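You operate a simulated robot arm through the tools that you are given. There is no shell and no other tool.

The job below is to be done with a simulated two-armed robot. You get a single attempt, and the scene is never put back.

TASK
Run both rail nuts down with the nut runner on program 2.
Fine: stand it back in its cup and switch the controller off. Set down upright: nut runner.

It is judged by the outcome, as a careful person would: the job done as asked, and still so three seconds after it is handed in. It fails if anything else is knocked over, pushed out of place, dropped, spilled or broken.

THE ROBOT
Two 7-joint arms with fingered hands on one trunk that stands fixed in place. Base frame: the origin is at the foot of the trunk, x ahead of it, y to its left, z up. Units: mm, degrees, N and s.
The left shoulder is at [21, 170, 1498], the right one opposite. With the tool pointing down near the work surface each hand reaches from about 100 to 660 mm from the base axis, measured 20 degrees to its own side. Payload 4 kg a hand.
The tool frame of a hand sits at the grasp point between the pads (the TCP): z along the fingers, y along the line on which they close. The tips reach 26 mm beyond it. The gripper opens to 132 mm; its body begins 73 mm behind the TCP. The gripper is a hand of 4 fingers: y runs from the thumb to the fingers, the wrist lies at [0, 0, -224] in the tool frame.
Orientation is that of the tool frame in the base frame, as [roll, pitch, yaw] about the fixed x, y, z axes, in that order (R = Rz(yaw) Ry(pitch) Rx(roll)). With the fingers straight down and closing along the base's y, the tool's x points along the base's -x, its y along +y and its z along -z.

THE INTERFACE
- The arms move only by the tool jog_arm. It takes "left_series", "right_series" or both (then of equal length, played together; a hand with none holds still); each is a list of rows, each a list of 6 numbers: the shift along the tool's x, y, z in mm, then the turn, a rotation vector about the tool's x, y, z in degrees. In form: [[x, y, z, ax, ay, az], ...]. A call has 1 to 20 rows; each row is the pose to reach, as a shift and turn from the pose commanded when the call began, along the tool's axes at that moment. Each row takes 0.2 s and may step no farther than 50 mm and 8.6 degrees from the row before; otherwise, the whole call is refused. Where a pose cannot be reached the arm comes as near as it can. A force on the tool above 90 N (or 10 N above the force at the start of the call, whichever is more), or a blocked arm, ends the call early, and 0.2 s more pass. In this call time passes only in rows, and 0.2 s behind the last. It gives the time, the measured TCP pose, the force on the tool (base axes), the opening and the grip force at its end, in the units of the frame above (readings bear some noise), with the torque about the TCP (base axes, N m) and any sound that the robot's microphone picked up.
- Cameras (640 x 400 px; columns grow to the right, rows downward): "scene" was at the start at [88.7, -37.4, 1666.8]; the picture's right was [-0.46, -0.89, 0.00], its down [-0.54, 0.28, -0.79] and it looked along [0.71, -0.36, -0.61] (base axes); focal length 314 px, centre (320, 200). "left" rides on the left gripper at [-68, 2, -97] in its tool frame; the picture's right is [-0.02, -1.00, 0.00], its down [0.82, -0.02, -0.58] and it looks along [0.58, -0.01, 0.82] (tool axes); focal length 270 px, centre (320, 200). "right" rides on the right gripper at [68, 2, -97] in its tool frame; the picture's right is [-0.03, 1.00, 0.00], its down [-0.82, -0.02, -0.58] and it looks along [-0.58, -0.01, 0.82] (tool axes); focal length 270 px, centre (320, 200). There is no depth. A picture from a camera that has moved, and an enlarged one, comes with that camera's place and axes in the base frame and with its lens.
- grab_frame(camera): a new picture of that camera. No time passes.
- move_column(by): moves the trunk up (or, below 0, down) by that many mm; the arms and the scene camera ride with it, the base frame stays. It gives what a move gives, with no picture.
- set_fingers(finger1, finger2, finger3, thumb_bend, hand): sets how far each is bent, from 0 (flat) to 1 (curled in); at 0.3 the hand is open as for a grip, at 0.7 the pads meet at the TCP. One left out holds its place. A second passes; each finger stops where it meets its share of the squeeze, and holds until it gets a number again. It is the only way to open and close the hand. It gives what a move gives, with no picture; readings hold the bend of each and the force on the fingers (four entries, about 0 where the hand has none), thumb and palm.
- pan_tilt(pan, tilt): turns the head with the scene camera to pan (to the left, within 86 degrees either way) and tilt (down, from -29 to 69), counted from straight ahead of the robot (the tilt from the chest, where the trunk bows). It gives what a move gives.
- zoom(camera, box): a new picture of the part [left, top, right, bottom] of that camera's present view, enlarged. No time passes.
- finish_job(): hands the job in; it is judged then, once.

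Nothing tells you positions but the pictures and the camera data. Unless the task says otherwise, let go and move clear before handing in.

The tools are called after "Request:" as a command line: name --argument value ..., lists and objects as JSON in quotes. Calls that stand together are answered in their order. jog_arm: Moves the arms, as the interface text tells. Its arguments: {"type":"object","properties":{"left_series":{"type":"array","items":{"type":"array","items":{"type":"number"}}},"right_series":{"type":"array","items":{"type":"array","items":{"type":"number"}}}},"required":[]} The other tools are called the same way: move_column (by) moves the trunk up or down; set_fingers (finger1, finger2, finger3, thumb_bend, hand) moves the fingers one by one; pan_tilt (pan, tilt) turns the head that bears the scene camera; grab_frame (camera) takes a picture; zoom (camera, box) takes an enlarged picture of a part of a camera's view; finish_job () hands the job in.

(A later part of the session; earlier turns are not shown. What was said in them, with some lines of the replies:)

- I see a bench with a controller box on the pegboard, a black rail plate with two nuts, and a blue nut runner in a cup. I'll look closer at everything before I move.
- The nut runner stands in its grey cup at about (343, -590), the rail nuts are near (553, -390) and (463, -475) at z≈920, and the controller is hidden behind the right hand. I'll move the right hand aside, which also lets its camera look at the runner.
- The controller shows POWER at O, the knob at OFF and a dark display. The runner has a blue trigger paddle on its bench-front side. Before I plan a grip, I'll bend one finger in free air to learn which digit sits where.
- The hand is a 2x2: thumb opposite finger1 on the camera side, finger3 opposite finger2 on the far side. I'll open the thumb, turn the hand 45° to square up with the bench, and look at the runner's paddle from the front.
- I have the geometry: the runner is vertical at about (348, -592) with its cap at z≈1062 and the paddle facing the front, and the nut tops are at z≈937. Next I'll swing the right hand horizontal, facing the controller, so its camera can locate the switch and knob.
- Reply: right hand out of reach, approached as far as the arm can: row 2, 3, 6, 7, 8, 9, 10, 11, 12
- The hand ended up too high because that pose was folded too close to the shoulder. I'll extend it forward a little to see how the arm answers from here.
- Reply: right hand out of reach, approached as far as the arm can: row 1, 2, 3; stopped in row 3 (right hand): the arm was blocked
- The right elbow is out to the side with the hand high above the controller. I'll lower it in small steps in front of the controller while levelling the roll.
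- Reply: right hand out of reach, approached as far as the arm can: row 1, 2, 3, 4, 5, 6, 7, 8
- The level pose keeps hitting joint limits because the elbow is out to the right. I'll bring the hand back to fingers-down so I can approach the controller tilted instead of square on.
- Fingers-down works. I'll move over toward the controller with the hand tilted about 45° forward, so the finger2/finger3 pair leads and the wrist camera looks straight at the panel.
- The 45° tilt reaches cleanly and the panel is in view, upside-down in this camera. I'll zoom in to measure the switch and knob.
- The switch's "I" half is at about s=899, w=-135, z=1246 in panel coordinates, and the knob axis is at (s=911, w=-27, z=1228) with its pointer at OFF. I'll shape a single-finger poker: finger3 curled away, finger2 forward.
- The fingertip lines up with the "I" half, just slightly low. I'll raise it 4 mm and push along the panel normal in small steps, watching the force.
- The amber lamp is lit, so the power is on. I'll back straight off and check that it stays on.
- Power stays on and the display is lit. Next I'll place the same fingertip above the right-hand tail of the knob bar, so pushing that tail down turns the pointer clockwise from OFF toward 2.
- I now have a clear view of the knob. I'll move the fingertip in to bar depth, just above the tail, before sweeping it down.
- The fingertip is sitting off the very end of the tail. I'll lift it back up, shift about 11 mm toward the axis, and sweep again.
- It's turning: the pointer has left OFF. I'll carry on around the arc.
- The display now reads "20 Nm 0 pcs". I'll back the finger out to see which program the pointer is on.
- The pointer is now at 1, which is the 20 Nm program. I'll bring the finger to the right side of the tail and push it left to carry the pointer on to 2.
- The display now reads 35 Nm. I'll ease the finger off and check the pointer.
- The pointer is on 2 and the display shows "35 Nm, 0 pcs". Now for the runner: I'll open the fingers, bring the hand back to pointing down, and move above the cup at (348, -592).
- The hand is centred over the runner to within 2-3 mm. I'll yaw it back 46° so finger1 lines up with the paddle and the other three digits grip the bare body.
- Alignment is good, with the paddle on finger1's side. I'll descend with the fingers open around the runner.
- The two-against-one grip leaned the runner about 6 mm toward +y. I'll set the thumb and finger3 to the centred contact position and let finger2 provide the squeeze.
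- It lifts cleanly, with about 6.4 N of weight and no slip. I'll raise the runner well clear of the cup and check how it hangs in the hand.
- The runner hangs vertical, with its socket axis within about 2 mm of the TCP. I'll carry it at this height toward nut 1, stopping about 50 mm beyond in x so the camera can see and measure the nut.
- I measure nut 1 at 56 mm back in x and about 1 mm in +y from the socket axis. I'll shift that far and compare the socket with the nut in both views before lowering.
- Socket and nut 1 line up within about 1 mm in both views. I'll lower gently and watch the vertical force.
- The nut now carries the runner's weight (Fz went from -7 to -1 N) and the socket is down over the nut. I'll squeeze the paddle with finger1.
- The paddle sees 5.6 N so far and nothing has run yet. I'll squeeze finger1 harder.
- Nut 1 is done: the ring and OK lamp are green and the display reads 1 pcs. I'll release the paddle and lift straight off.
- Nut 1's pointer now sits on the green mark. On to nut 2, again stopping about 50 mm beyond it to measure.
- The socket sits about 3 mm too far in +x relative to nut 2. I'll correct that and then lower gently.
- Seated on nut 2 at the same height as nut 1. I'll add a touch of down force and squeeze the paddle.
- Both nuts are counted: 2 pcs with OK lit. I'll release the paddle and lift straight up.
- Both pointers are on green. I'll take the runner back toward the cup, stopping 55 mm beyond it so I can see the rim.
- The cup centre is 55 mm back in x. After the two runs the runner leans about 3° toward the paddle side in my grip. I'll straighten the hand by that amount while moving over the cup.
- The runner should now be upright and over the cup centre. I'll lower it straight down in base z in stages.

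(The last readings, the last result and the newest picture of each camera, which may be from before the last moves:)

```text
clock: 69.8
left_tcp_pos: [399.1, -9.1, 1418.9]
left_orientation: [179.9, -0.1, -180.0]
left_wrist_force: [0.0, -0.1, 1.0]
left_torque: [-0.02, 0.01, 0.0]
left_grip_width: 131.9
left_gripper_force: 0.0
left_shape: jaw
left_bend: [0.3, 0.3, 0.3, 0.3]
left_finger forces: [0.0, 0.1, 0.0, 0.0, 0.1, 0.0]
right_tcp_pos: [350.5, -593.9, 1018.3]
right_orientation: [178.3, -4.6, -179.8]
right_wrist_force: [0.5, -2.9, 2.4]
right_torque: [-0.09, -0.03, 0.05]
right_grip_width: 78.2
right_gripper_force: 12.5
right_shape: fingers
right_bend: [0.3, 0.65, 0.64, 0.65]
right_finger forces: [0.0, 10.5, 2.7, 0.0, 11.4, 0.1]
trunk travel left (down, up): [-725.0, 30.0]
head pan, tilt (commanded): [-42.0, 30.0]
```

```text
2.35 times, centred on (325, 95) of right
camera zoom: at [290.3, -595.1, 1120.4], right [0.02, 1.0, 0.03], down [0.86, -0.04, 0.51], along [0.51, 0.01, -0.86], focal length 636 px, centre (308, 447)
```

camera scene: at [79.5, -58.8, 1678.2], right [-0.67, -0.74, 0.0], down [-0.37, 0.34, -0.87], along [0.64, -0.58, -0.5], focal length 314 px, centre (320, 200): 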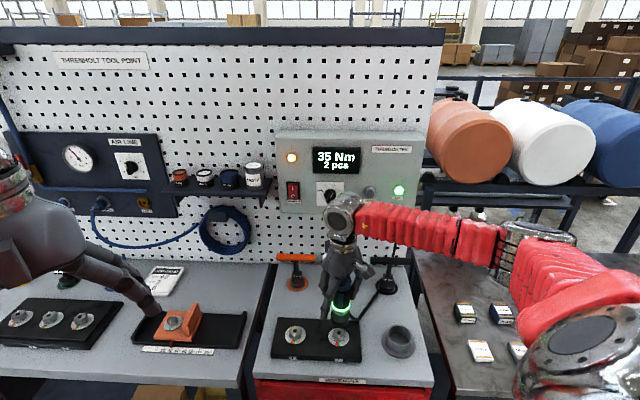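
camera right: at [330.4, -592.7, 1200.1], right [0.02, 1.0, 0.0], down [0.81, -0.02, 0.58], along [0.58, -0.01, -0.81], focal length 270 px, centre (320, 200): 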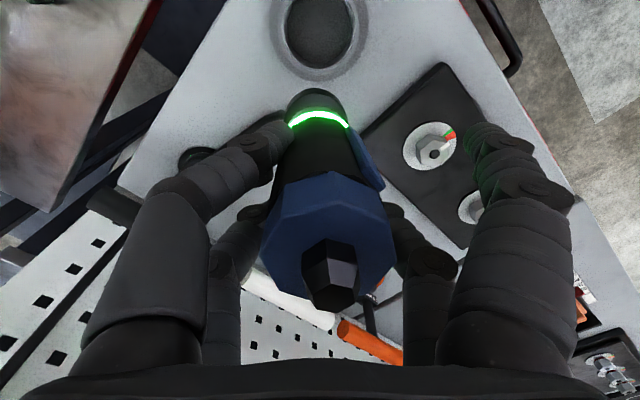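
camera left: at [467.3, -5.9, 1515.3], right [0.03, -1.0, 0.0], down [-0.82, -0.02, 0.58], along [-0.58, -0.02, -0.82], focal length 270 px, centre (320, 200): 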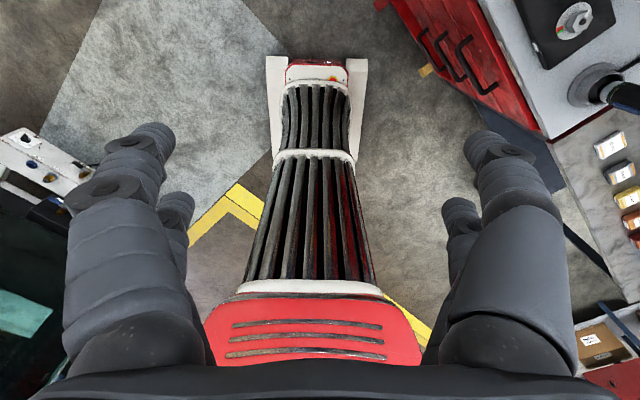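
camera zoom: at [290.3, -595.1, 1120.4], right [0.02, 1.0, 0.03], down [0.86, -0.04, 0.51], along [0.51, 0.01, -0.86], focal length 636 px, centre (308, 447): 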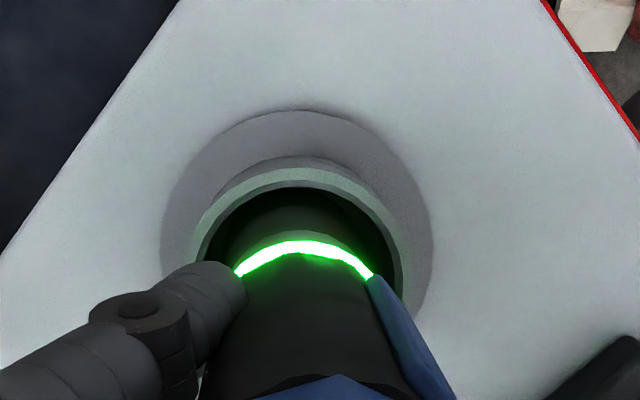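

The runner rests on the cup floor. I'll open the fingers gently so it can settle.

Request:
set_fingers --hand "right" --finger2 0.58 --finger3 0.58 --thumb_bend 0.58

Request:
zoom --camera "scene" --box '[360, 270, 440, 360]'

Request:
grab_frame --camera "right"

```text
clock: 70.8
left_tcp_pos: [398.3, -9.9, 1419.8]
left_orientation: [179.9, 0.0, -180.0]
left_wrist_force: [-0.2, 0.7, -0.3]
left_torque: [-0.03, -0.01, -0.03]
left_grip_width: 132.1
left_gripper_force: 0.1
left_shape: jaw
left_bend: [0.3, 0.3, 0.3, 0.3]
left_finger forces: [0.0, 0.0, 0.1, 0.0, 0.0, 0.0]
right_tcp_pos: [350.6, -593.2, 1017.9]
right_orientation: [178.2, -4.7, -179.8]
right_wrist_force: [-0.2, 0.7, 0.3]
right_torque: [0.01, 0.02, 0.01]
right_grip_width: 87.4
right_gripper_force: 0.1
right_shape: fingers
right_bend: [0.3, 0.57, 0.57, 0.57]
right_finger forces: [0.0, 0.0, 0.1, 0.0, 0.0, 0.0]
trunk travel left (down, up): [-725.0, 30.0]
head pan, tilt (commanded): [-42.0, 30.0]
```

```text
4.44 times, centred on (400, 315) of scene
camera zoom: at [78.9, -58.1, 1678.3], right [-0.67, -0.74, 0.0], down [-0.37, 0.33, -0.87], along [0.64, -0.58, -0.5], focal length 1396 px, centre (-36, -311)
```

zoom: 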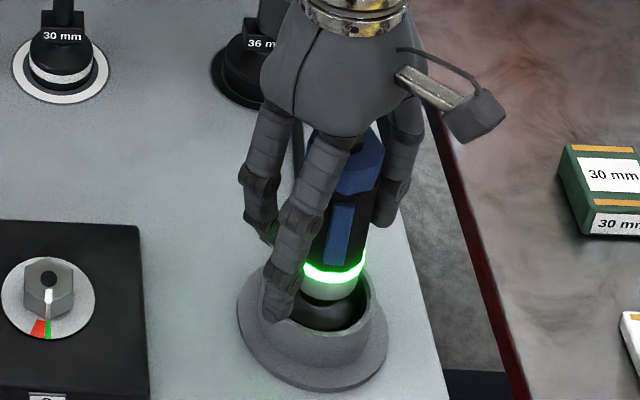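

```text
taken
camera right: at [290.1, -594.5, 1119.7], right [0.02, 1.0, 0.03], down [0.86, -0.04, 0.51], along [0.51, 0.01, -0.86], focal length 270 px, centre (320, 200)
```

right: 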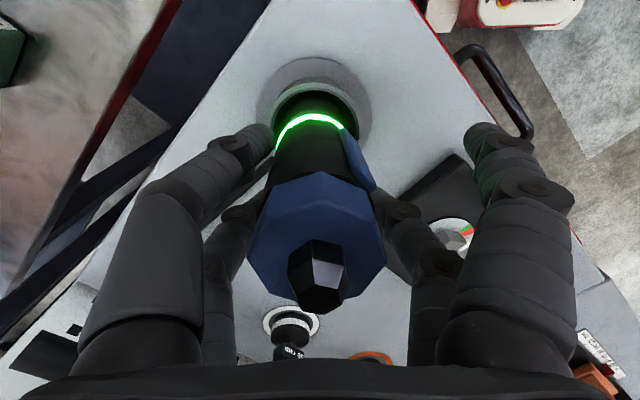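

Request:
set_fingers --hand "right" --finger1 0.35 --finger2 0.38 --finger3 0.38 --thumb_bend 0.38

Request:
jog_arm --right_series '[[0.8, 0.3, -10, 0, 0, 0], [2.5, 0.9, -30, 0, 0, 0], [5, 1.9, -60, 0, 0, 0], [8.4, 3.1, -100, 0, 0, 0], [12, 4.5, -145, 0, 0, 0], [15.5, 5.8, -185, 0, 0, 0]]'

Request:
grab_frame --camera "scene"

Request:
zoom --camera "scene" --box '[360, 270, 440, 360]'

Request:
grab_frame --camera "right"

```text
clock: 71.8
left_tcp_pos: [399.0, -10.0, 1418.3]
left_orientation: [-179.9, -0.1, 180.0]
left_wrist_force: [-0.3, 0.6, -0.4]
left_torque: [0.02, 0.0, 0.01]
left_grip_width: 132.0
left_gripper_force: 0.0
left_shape: jaw
left_bend: [0.3, 0.3, 0.3, 0.3]
left_finger forces: [0.0, 0.0, 0.0, 0.0, 0.0, 0.1]
right_tcp_pos: [349.7, -594.0, 1017.9]
right_orientation: [178.3, -4.7, -179.8]
right_wrist_force: [-0.7, 1.1, 0.9]
right_torque: [-0.03, 0.01, 0.01]
right_grip_width: 111.8
right_gripper_force: 0.1
right_shape: fingers
right_bend: [0.35, 0.38, 0.38, 0.38]
right_finger forces: [0.0, 0.0, 0.0, 0.0, 0.0, 0.0]
trunk travel left (down, up): [-725.0, 30.0]
head pan, tilt (commanded): [-42.0, 30.0]
```

```text
clock: 73.2
left_tcp_pos: [398.2, -10.7, 1418.0]
left_orientation: [-179.9, 0.0, 180.0]
left_wrist_force: [0.2, 0.6, -0.4]
left_torque: [-0.01, 0.01, -0.02]
left_grip_width: 131.8
left_gripper_force: 0.1
left_shape: jaw
left_bend: [0.3, 0.3, 0.3, 0.3]
left_finger forces: [0.0, 0.1, 0.0, 0.0, 0.1, 0.1]
right_tcp_pos: [349.7, -590.6, 1203.4]
right_orientation: [178.1, -4.7, -179.7]
right_wrist_force: [-0.1, -0.4, 0.7]
right_torque: [0.0, -0.03, 0.01]
right_grip_width: 111.9
right_gripper_force: 0.1
right_shape: fingers
right_bend: [0.35, 0.38, 0.38, 0.38]
right_finger forces: [0.0, 0.1, 0.1, 0.0, 0.1, 0.0]
trunk travel left (down, up): [-725.0, 30.0]
head pan, tilt (commanded): [-42.0, 30.0]
```

```text
taken
camera scene: at [78.4, -57.5, 1678.3], right [-0.67, -0.74, 0.0], down [-0.37, 0.33, -0.87], along [0.64, -0.58, -0.5], focal length 314 px, centre (320, 200)
```

scene: 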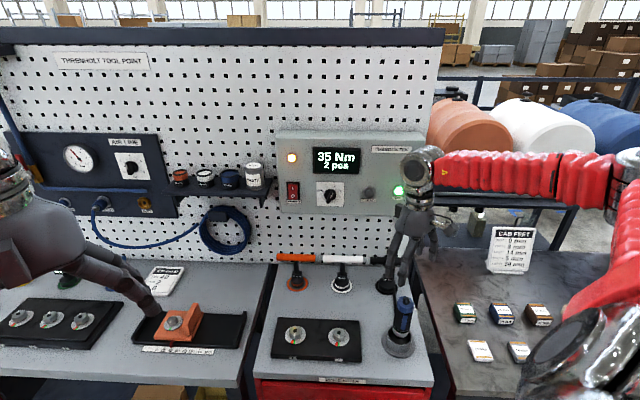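

```text
4.44 times, centred on (400, 315) of scene
camera zoom: at [78.4, -57.5, 1678.3], right [-0.67, -0.74, 0.0], down [-0.37, 0.33, -0.87], along [0.64, -0.58, -0.5], focal length 1396 px, centre (-36, -311)
```

zoom: 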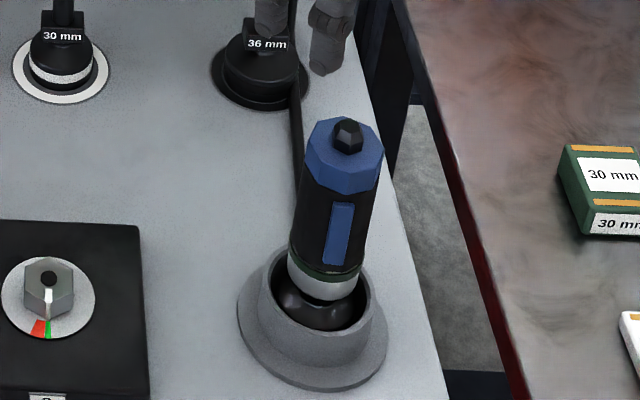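

```text
taken
camera right: at [290.2, -592.5, 1304.8], right [0.02, 1.0, 0.03], down [0.86, -0.03, 0.51], along [0.51, 0.01, -0.86], focal length 270 px, centre (320, 200)
```

right: 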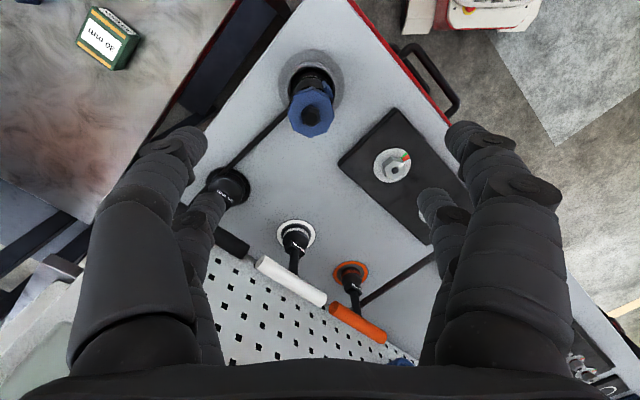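

Request:
zoom --camera "scene" --box '[340, 220, 460, 370]'

Request:
zoom --camera "right" --box '[250, 30, 370, 150]'

```text
2.67 times, centred on (400, 295) of scene
camera zoom: at [78.4, -57.5, 1678.3], right [-0.67, -0.74, 0.0], down [-0.37, 0.33, -0.87], along [0.64, -0.58, -0.5], focal length 838 px, centre (107, -53)
```

zoom: 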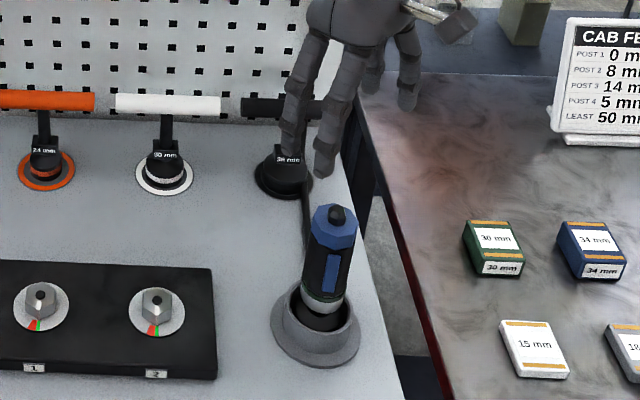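

```text
3.33 times, centred on (310, 90) of right
camera zoom: at [290.2, -592.5, 1304.8], right [0.02, 1.0, 0.03], down [0.86, -0.03, 0.51], along [0.51, 0.01, -0.86], focal length 901 px, centre (353, 567)
```

zoom: 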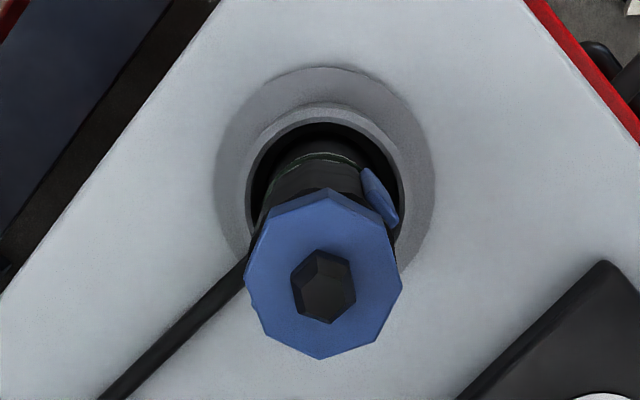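

The runner stands in its cup exactly as it did at the start, and both pointers are on green. Now to switch the controller off, I'll raise the hand and turn it back to face the panel.

Request:
jog_arm --right_series '[[1, 0.4, -13, 0, -0.9, 7.5], [2.2, 0.8, -27, 0, -1.7, 15], [3.4, 1.3, -40, 0, -2.6, 22.5], [4.5, 1.7, -53, 0, -3.5, 30], [5.6, 2.1, -66, -0.1, -4.3, 37.5], [6.7, 2.5, -80, -0.1, -5.2, 45]]'

Request:
set_fingers --hand "right" --finger1 0.55 --finger2 0.55 --finger3 1.0 --thumb_bend 0.55

```text
clock: 74.6
left_tcp_pos: [399.5, -9.5, 1419.7]
left_orientation: [-179.9, -0.2, -180.0]
left_wrist_force: [-0.7, -0.7, -1.0]
left_torque: [-0.05, 0.01, 0.0]
left_grip_width: 131.7
left_gripper_force: 0.1
left_shape: jaw
left_bend: [0.3, 0.3, 0.3, 0.3]
left_finger forces: [0.0, 0.0, 0.1, 0.0, 0.0, 0.0]
right_tcp_pos: [350.0, -593.0, 1282.7]
right_orientation: [-179.9, 0.1, 135.0]
right_wrist_force: [-0.5, -1.1, 0.0]
right_torque: [-0.04, 0.0, 0.02]
right_grip_width: 111.6
right_gripper_force: 0.1
right_shape: fingers
right_bend: [0.35, 0.38, 0.38, 0.38]
right_finger forces: [0.1, 0.0, 0.0, 0.0, 0.0, 0.1]
trunk travel left (down, up): [-725.0, 30.0]
head pan, tilt (commanded): [-42.0, 30.0]
```

```text
clock: 75.6
left_tcp_pos: [399.2, -9.8, 1419.5]
left_orientation: [-179.9, -0.2, -180.0]
left_wrist_force: [-0.7, -0.1, -0.4]
left_torque: [0.0, 0.01, 0.0]
left_grip_width: 131.9
left_gripper_force: 0.1
left_shape: jaw
left_bend: [0.3, 0.3, 0.3, 0.3]
left_finger forces: [0.0, 0.0, 0.0, 0.0, 0.0, 0.0]
right_tcp_pos: [350.1, -593.5, 1281.6]
right_orientation: [180.0, 0.1, 135.1]
right_wrist_force: [-0.3, 0.4, -0.5]
right_torque: [0.0, 0.01, 0.01]
right_grip_width: 49.4
right_gripper_force: 0.1
right_shape: fingers
right_bend: [0.55, 0.55, 1.0, 0.55]
right_finger forces: [0.0, 0.1, 0.0, 0.1, 0.1, 0.0]
trunk travel left (down, up): [-725.0, 30.0]
head pan, tilt (commanded): [-42.0, 30.0]
```

Request:
jog_arm --right_series '[[-10, 34, 6, 0, -5.6, 0], [-22, 68, 12, 0, -11.2, 0], [-36, 102, 18, 0, -16.8, 0], [-52, 136, 25, 0, -22.5, 0], [-70, 170, 31, 0, -28, 0], [-88, 204, 37, 0, -33.7, 0], [-108, 238, 44, 0, -39.4, 0], [-128, 272, 50, 0, -45, 0]]'

Request:
grab_frame --camera "right"

Request:
zoom --camera "right" --box '[300, 110, 460, 250]'

```text
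clock: 77.4
left_tcp_pos: [400.0, -9.1, 1417.6]
left_orientation: [-179.9, -0.2, -179.9]
left_wrist_force: [0.2, 1.2, -0.1]
left_torque: [-0.05, -0.01, 0.0]
left_grip_width: 132.0
left_gripper_force: 0.0
left_shape: jaw
left_bend: [0.3, 0.3, 0.3, 0.3]
left_finger forces: [0.0, 0.0, 0.1, 0.1, 0.0, 0.0]
right_tcp_pos: [632.6, -488.1, 1232.6]
right_orientation: [-179.8, 45.2, 135.3]
right_wrist_force: [0.6, 0.5, -0.1]
right_torque: [0.01, 0.0, 0.0]
right_grip_width: 49.4
right_gripper_force: 0.0
right_shape: fingers
right_bend: [0.55, 0.55, 1.0, 0.55]
right_finger forces: [0.0, 0.1, 0.1, 0.0, 0.0, 0.0]
trunk travel left (down, up): [-725.0, 30.0]
head pan, tilt (commanded): [-42.0, 30.0]
```

```text
taken
camera right: at [551.3, -404.5, 1252.1], right [0.72, 0.7, 0.02], down [0.1, -0.13, 0.99], along [0.69, -0.71, -0.17], focal length 270 px, centre (320, 200)
```

right: 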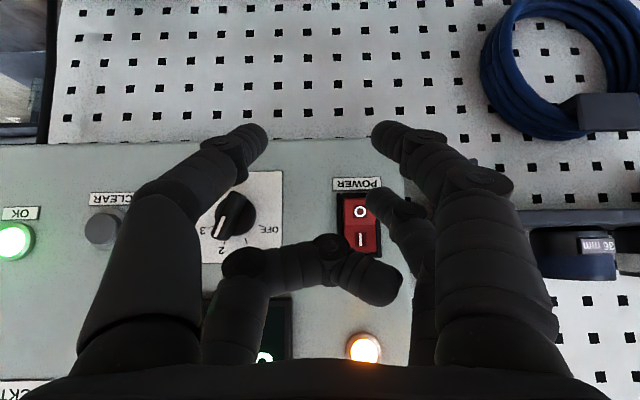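

```text
2.86 times, centred on (380, 180) of right
camera zoom: at [551.3, -404.5, 1252.1], right [0.72, 0.7, 0.02], down [0.1, -0.13, 0.99], along [0.69, -0.71, -0.17], focal length 772 px, centre (149, 257)
```

zoom: 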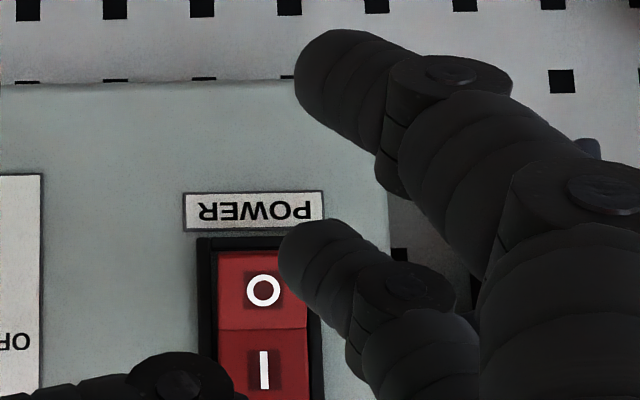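

Request:
jog_arm --right_series '[[-12, -1, 17, 0, 0, 0], [-25, -2, 34, 0, 0, 0], [-37.5, -2.7, 50.2, 0, 0, 0]]'

Request:
zoom --camera "right" --box '[300, 110, 460, 250]'

```text
clock: 78.2
left_tcp_pos: [398.3, -10.0, 1418.7]
left_orientation: [179.9, -0.2, -179.9]
left_wrist_force: [0.4, 0.9, 0.1]
left_torque: [-0.03, 0.03, -0.03]
left_grip_width: 132.0
left_gripper_force: 0.0
left_shape: jaw
left_bend: [0.3, 0.3, 0.3, 0.3]
left_finger forces: [0.1, 0.0, 0.0, 0.0, 0.1, 0.1]
right_tcp_pos: [674.5, -537.2, 1225.2]
right_orientation: [-179.9, 44.9, 135.2]
right_wrist_force: [-0.7, 0.1, 0.0]
right_torque: [0.0, -0.01, 0.03]
right_grip_width: 49.5
right_gripper_force: 0.0
right_shape: fingers
right_bend: [0.55, 0.55, 1.0, 0.55]
right_finger forces: [0.1, 0.0, 0.0, 0.0, 0.0, 0.0]
trunk travel left (down, up): [-725.0, 30.0]
head pan, tilt (commanded): [-42.0, 30.0]
```

```text
2.86 times, centred on (380, 180) of right
camera zoom: at [593.4, -453.4, 1244.1], right [0.72, 0.7, 0.02], down [0.11, -0.13, 0.99], along [0.69, -0.71, -0.17], focal length 772 px, centre (149, 257)
```

zoom: 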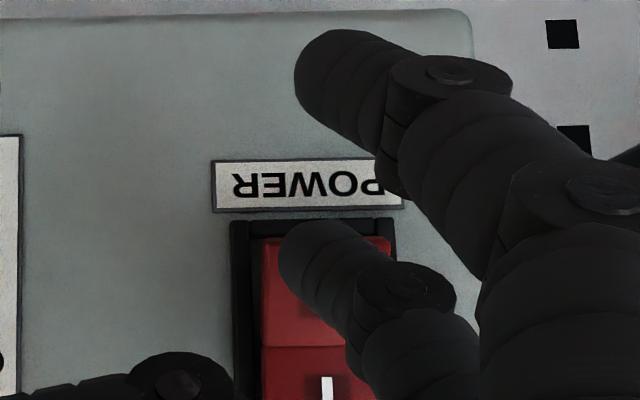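

Request:
jog_arm --right_series '[[-3.5, 2.5, -3.5, 0, 0, 0], [-9.2, 2.5, 2.2, 0, 0, 0]]'

Request:
zoom --camera "right" --box '[300, 110, 460, 250]'

```text
clock: 78.8
left_tcp_pos: [398.7, -10.1, 1418.6]
left_orientation: [-180.0, -0.1, -179.9]
left_wrist_force: [0.2, 0.1, 0.1]
left_torque: [0.01, 0.01, -0.03]
left_grip_width: 132.0
left_gripper_force: 0.1
left_shape: jaw
left_bend: [0.3, 0.3, 0.3, 0.3]
left_finger forces: [0.0, 0.0, 0.0, 0.0, 0.1, 0.1]
right_tcp_pos: [682.6, -540.3, 1230.3]
right_orientation: [-179.9, 45.0, 135.2]
right_wrist_force: [-1.0, 0.8, 0.5]
right_torque: [0.0, -0.03, 0.02]
right_grip_width: 49.7
right_gripper_force: 1.2
right_shape: fingers
right_bend: [0.55, 0.55, 1.0, 0.55]
right_finger forces: [0.1, 1.2, 0.1, 0.0, 0.1, 0.0]
trunk travel left (down, up): [-725.0, 30.0]
head pan, tilt (commanded): [-42.0, 30.0]
```

```text
2.86 times, centred on (380, 180) of right
camera zoom: at [600.7, -456.9, 1249.3], right [0.72, 0.7, 0.02], down [0.11, -0.13, 0.99], along [0.69, -0.71, -0.17], focal length 772 px, centre (149, 257)
```

zoom: 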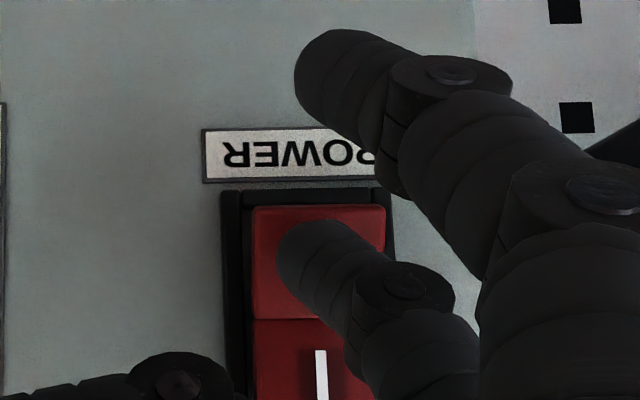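

Request:
jog_arm --right_series '[[-2.1, 0, 2.1, 0, 0, 0], [-4.2, 0, 4.2, 0, 0, 0], [-6.4, 0, 6.4, 0, 0, 0]]'

Request:
grab_frame --camera "right"

Request:
zoom --camera "right" --box '[300, 110, 460, 250]'

```text
clock: 79.6
left_tcp_pos: [397.7, -7.7, 1419.1]
left_orientation: [-179.9, 0.0, -180.0]
left_wrist_force: [0.1, -0.1, 0.0]
left_torque: [-0.01, 0.0, -0.01]
left_grip_width: 131.9
left_gripper_force: 0.0
left_shape: jaw
left_bend: [0.3, 0.3, 0.3, 0.3]
left_finger forces: [0.1, 0.0, 0.1, 0.0, 0.1, 0.0]
right_tcp_pos: [686.9, -543.6, 1231.1]
right_orientation: [-179.9, 45.0, 135.4]
right_wrist_force: [-9.3, 9.9, -0.4]
right_torque: [0.06, 0.09, 0.47]
right_grip_width: 49.2
right_gripper_force: 6.9
right_shape: fingers
right_bend: [0.55, 0.57, 1.0, 0.55]
right_finger forces: [0.0, 14.1, 0.0, 0.0, 0.1, 0.0]
trunk travel left (down, up): [-725.0, 30.0]
head pan, tilt (commanded): [-42.0, 30.0]
```

```text
taken
camera right: at [605.9, -460.1, 1249.8], right [0.72, 0.7, 0.02], down [0.11, -0.13, 0.99], along [0.69, -0.7, -0.17], focal length 270 px, centre (320, 200)
```

right: 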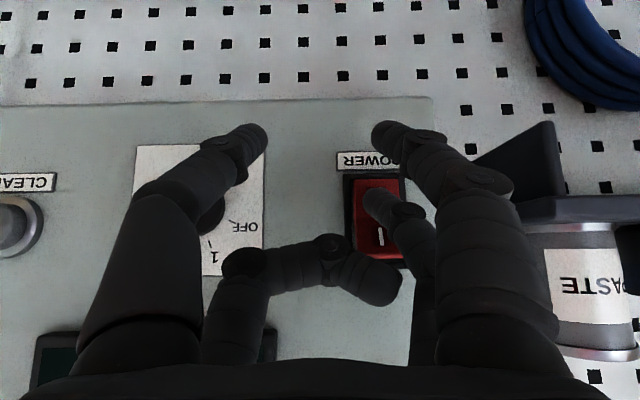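

```text
2.86 times, centred on (380, 180) of right
camera zoom: at [605.9, -460.1, 1249.8], right [0.72, 0.7, 0.02], down [0.11, -0.13, 0.99], along [0.69, -0.7, -0.17], focal length 772 px, centre (149, 257)
```

zoom: 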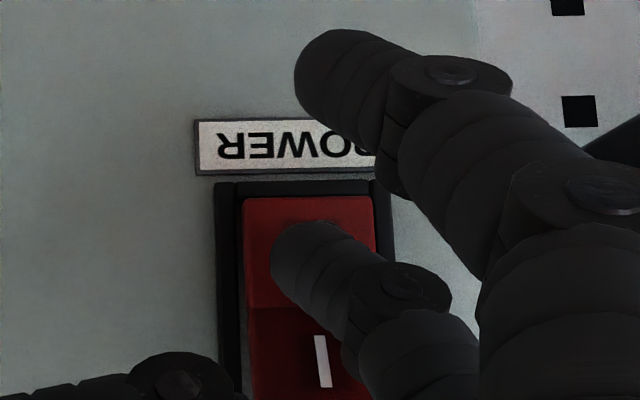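

Request:
jog_arm --right_series '[[10, 0, -10, 0, 0, 0], [28, 0, -28, 0, 0, 0], [55, 0, -55, 0, 0, 0], [84, 0, -84, 0, 0, 0]]'

Request:
grab_frame --camera "right"

Request:
grab_frame --camera "scene"

```text
clock: 80.6
left_tcp_pos: [397.5, -7.8, 1419.9]
left_orientation: [-179.7, 0.0, 179.9]
left_wrist_force: [0.0, -0.6, 0.6]
left_torque: [0.01, -0.02, 0.01]
left_grip_width: 131.9
left_gripper_force: 0.1
left_shape: jaw
left_bend: [0.3, 0.3, 0.3, 0.3]
left_finger forces: [0.1, 0.1, 0.0, 0.0, 0.0, 0.0]
right_tcp_pos: [605.7, -460.4, 1231.0]
right_orientation: [-179.9, 45.1, 135.0]
right_wrist_force: [0.0, 0.0, -0.3]
right_torque: [-0.02, 0.02, 0.03]
right_grip_width: 49.6
right_gripper_force: 0.3
right_shape: fingers
right_bend: [0.55, 0.55, 1.0, 0.55]
right_finger forces: [0.0, 0.0, 0.0, 0.1, 0.0, 0.0]
trunk travel left (down, up): [-725.0, 30.0]
head pan, tilt (commanded): [-42.0, 30.0]
```

```text
taken
camera right: at [523.7, -376.9, 1249.8], right [0.72, 0.7, 0.02], down [0.1, -0.13, 0.99], along [0.69, -0.71, -0.17], focal length 270 px, centre (320, 200)
```

right: 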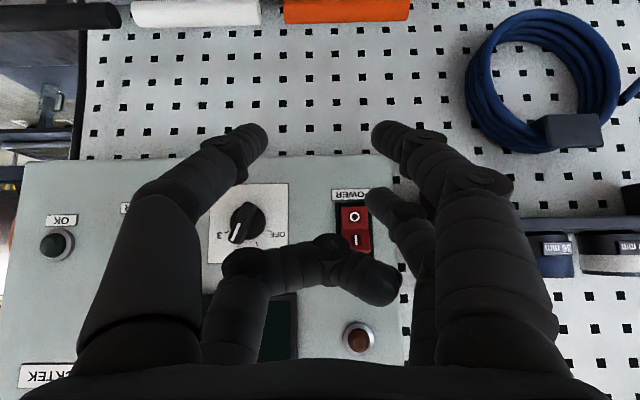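

```text
taken
camera scene: at [78.1, -57.3, 1678.3], right [-0.67, -0.74, 0.0], down [-0.37, 0.33, -0.87], along [0.64, -0.58, -0.5], focal length 314 px, centre (320, 200)
```

scene: 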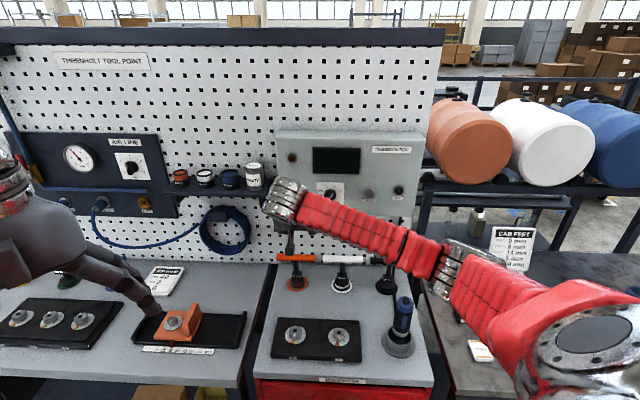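

The controller is off: display and lamps are dark and the switch is at O. I'll retreat the right hand to fingers-down, clear of everything, and open it.

Request:
jog_arm --right_series '[[5.5, -15, -30, 0, 5, 0], [11, -38, -58, 0, 11, 0], [17, -62, -85, 0, 18, 0], [23, -88, -110, 0, 25, 0], [29, -114, -135, 0, 32, 0], [34, -139, -158, 0, 39, 0], [38, -163, -180, 0, 45, 0]]'

Request:
set_fingers --hand "right" --finger1 0.3 --finger2 0.3 --finger3 0.3 --thumb_bend 0.3

Request:
grab_frame --camera "scene"

Request:
grab_frame --camera "right"

```text
clock: 82.2
left_tcp_pos: [397.4, -10.6, 1419.5]
left_orientation: [180.0, 0.0, 180.0]
left_wrist_force: [0.3, -0.3, -0.4]
left_torque: [-0.01, -0.02, 0.02]
left_grip_width: 131.8
left_gripper_force: 0.1
left_shape: jaw
left_bend: [0.3, 0.3, 0.3, 0.3]
left_finger forces: [0.0, 0.0, 0.0, 0.1, 0.1, 0.0]
right_tcp_pos: [379.6, -470.3, 1330.5]
right_orientation: [-180.0, 0.0, 135.1]
right_wrist_force: [-0.6, 0.3, -0.1]
right_torque: [-0.01, 0.01, -0.02]
right_grip_width: 49.3
right_gripper_force: 0.0
right_shape: fingers
right_bend: [0.55, 0.55, 1.0, 0.55]
right_finger forces: [0.0, 0.0, 0.0, 0.1, 0.0, 0.0]
trunk travel left (down, up): [-725.0, 30.0]
head pan, tilt (commanded): [-42.0, 30.0]
```

```text
clock: 83.2
left_tcp_pos: [399.2, -10.5, 1419.7]
left_orientation: [-179.9, -0.2, 180.0]
left_wrist_force: [-0.7, -0.6, -0.4]
left_torque: [0.0, -0.01, -0.02]
left_grip_width: 131.9
left_gripper_force: 0.1
left_shape: jaw
left_bend: [0.3, 0.3, 0.3, 0.3]
left_finger forces: [0.1, 0.0, 0.0, 0.0, 0.0, 0.0]
right_tcp_pos: [380.4, -468.4, 1329.8]
right_orientation: [-180.0, 0.1, 135.1]
right_wrist_force: [-0.3, -0.2, 0.0]
right_torque: [-0.01, -0.02, 0.01]
right_grip_width: 132.5
right_gripper_force: 0.0
right_shape: fingers
right_bend: [0.3, 0.3, 0.3, 0.3]
right_finger forces: [0.0, 0.1, 0.1, 0.0, 0.0, 0.0]
trunk travel left (down, up): [-725.0, 30.0]
head pan, tilt (commanded): [-42.0, 30.0]
```

```text
taken
camera scene: at [78.7, -58.3, 1678.3], right [-0.67, -0.74, 0.0], down [-0.37, 0.33, -0.87], along [0.64, -0.58, -0.5], focal length 314 px, centre (320, 200)
```

scene: 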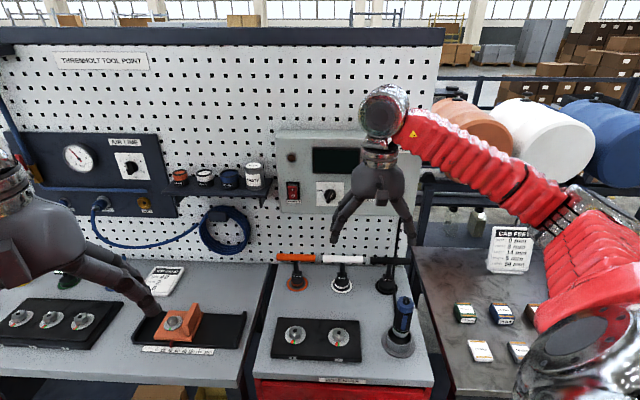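

```text
taken
camera right: at [333.6, -420.0, 1426.3], right [0.72, 0.69, 0.0], down [0.56, -0.59, 0.58], along [0.4, -0.42, -0.82], focal length 270 px, centre (320, 200)
```

right: 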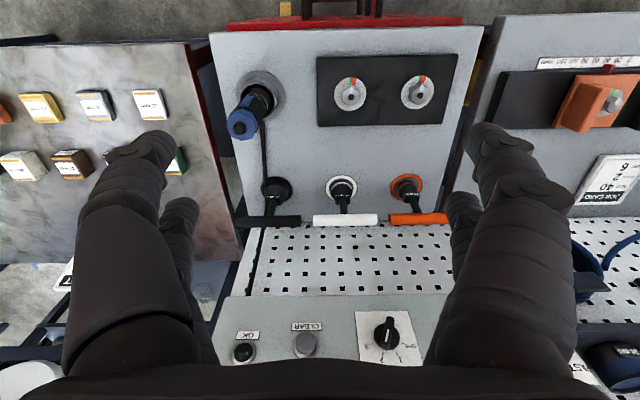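

Request:
zoom --camera "right" --box '[300, 50, 480, 150]'

Request:
zoom --camera "scene" --box '[265, 300, 375, 370]'

Request:
zoom --camera "scene" --box '[260, 120, 440, 360]'

Request:
zoom --camera "right" --box '[210, 60, 310, 150]'

```text
3.56 times, centred on (390, 100) of right
camera zoom: at [333.6, -420.0, 1426.3], right [0.72, 0.69, 0.0], down [0.56, -0.59, 0.58], along [0.4, -0.42, -0.82], focal length 961 px, centre (71, 556)
```

zoom: 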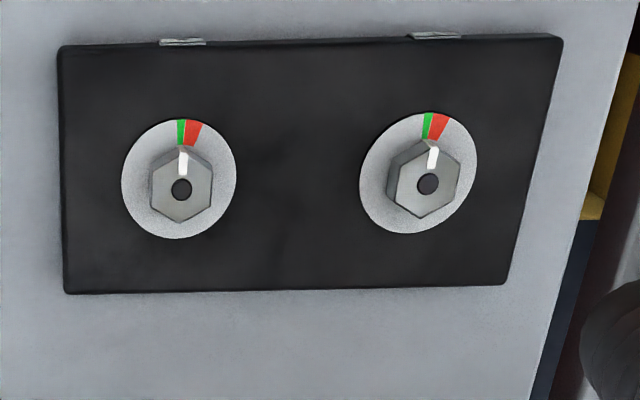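

```text
5.71 times, centred on (320, 335) of scene
camera zoom: at [78.7, -58.3, 1678.3], right [-0.67, -0.74, 0.0], down [-0.37, 0.33, -0.87], along [0.64, -0.58, -0.5], focal length 1796 px, centre (320, -571)
```

zoom: 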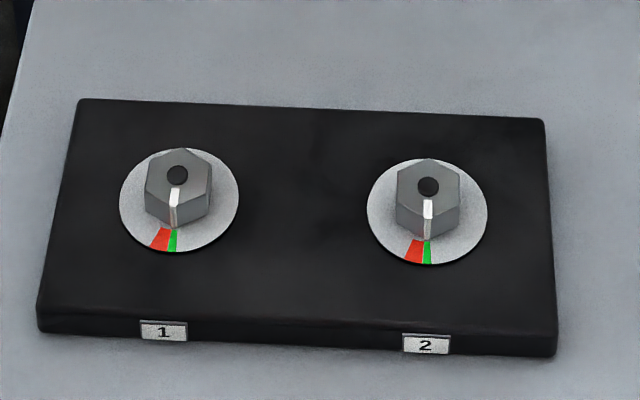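

```text
1.67 times, centred on (350, 240) of scene
camera zoom: at [78.7, -58.3, 1678.3], right [-0.67, -0.74, 0.0], down [-0.37, 0.33, -0.87], along [0.64, -0.58, -0.5], focal length 524 px, centre (270, 133)
```

zoom: 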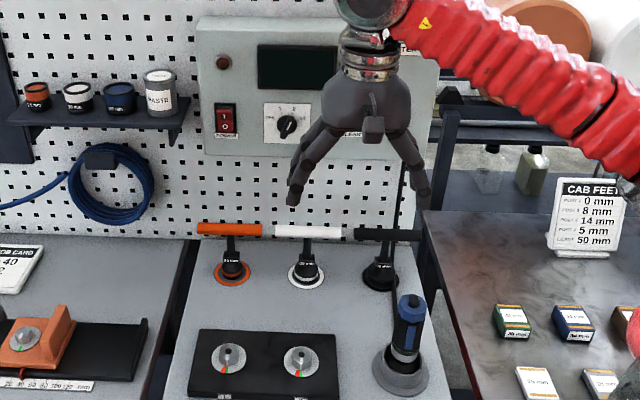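

```text
4.44 times, centred on (260, 105) of right
camera zoom: at [333.6, -420.0, 1426.3], right [0.72, 0.69, 0.0], down [0.56, -0.59, 0.58], along [0.4, -0.42, -0.82], focal length 1201 px, centre (587, 622)
```

zoom: 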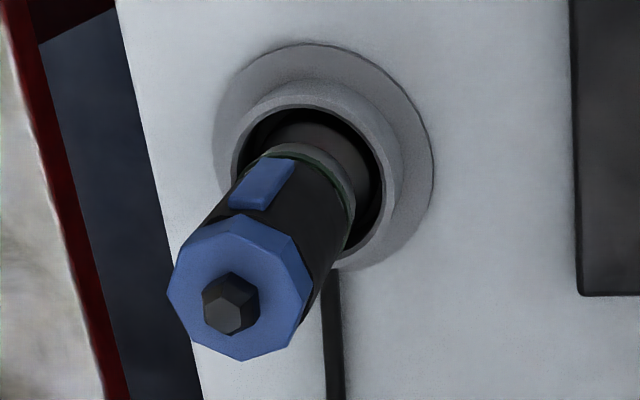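

Everything checks out. Both nut pointers sit on green, the nut runner stands upright in its cup, and the controller is off with its display and lamps dark. Both hands are clear, so I'm handing the job in.

Request:
finish_job

```text
The job is handed in.
```

Both rail nuts are run down on program 2 (35 Nm). The controller counted 2 pcs with the OK lamp lit, and each nut's pointer sits on its green mark.

The nut runner is back upright in its cup. The controller is switched off at the POWER switch, with its display and lamps dark. The program knob is still at 2; I did not turn it back to OFF.

In the last pictures nothing else on the bench looked moved or knocked over, and both hands are clear.
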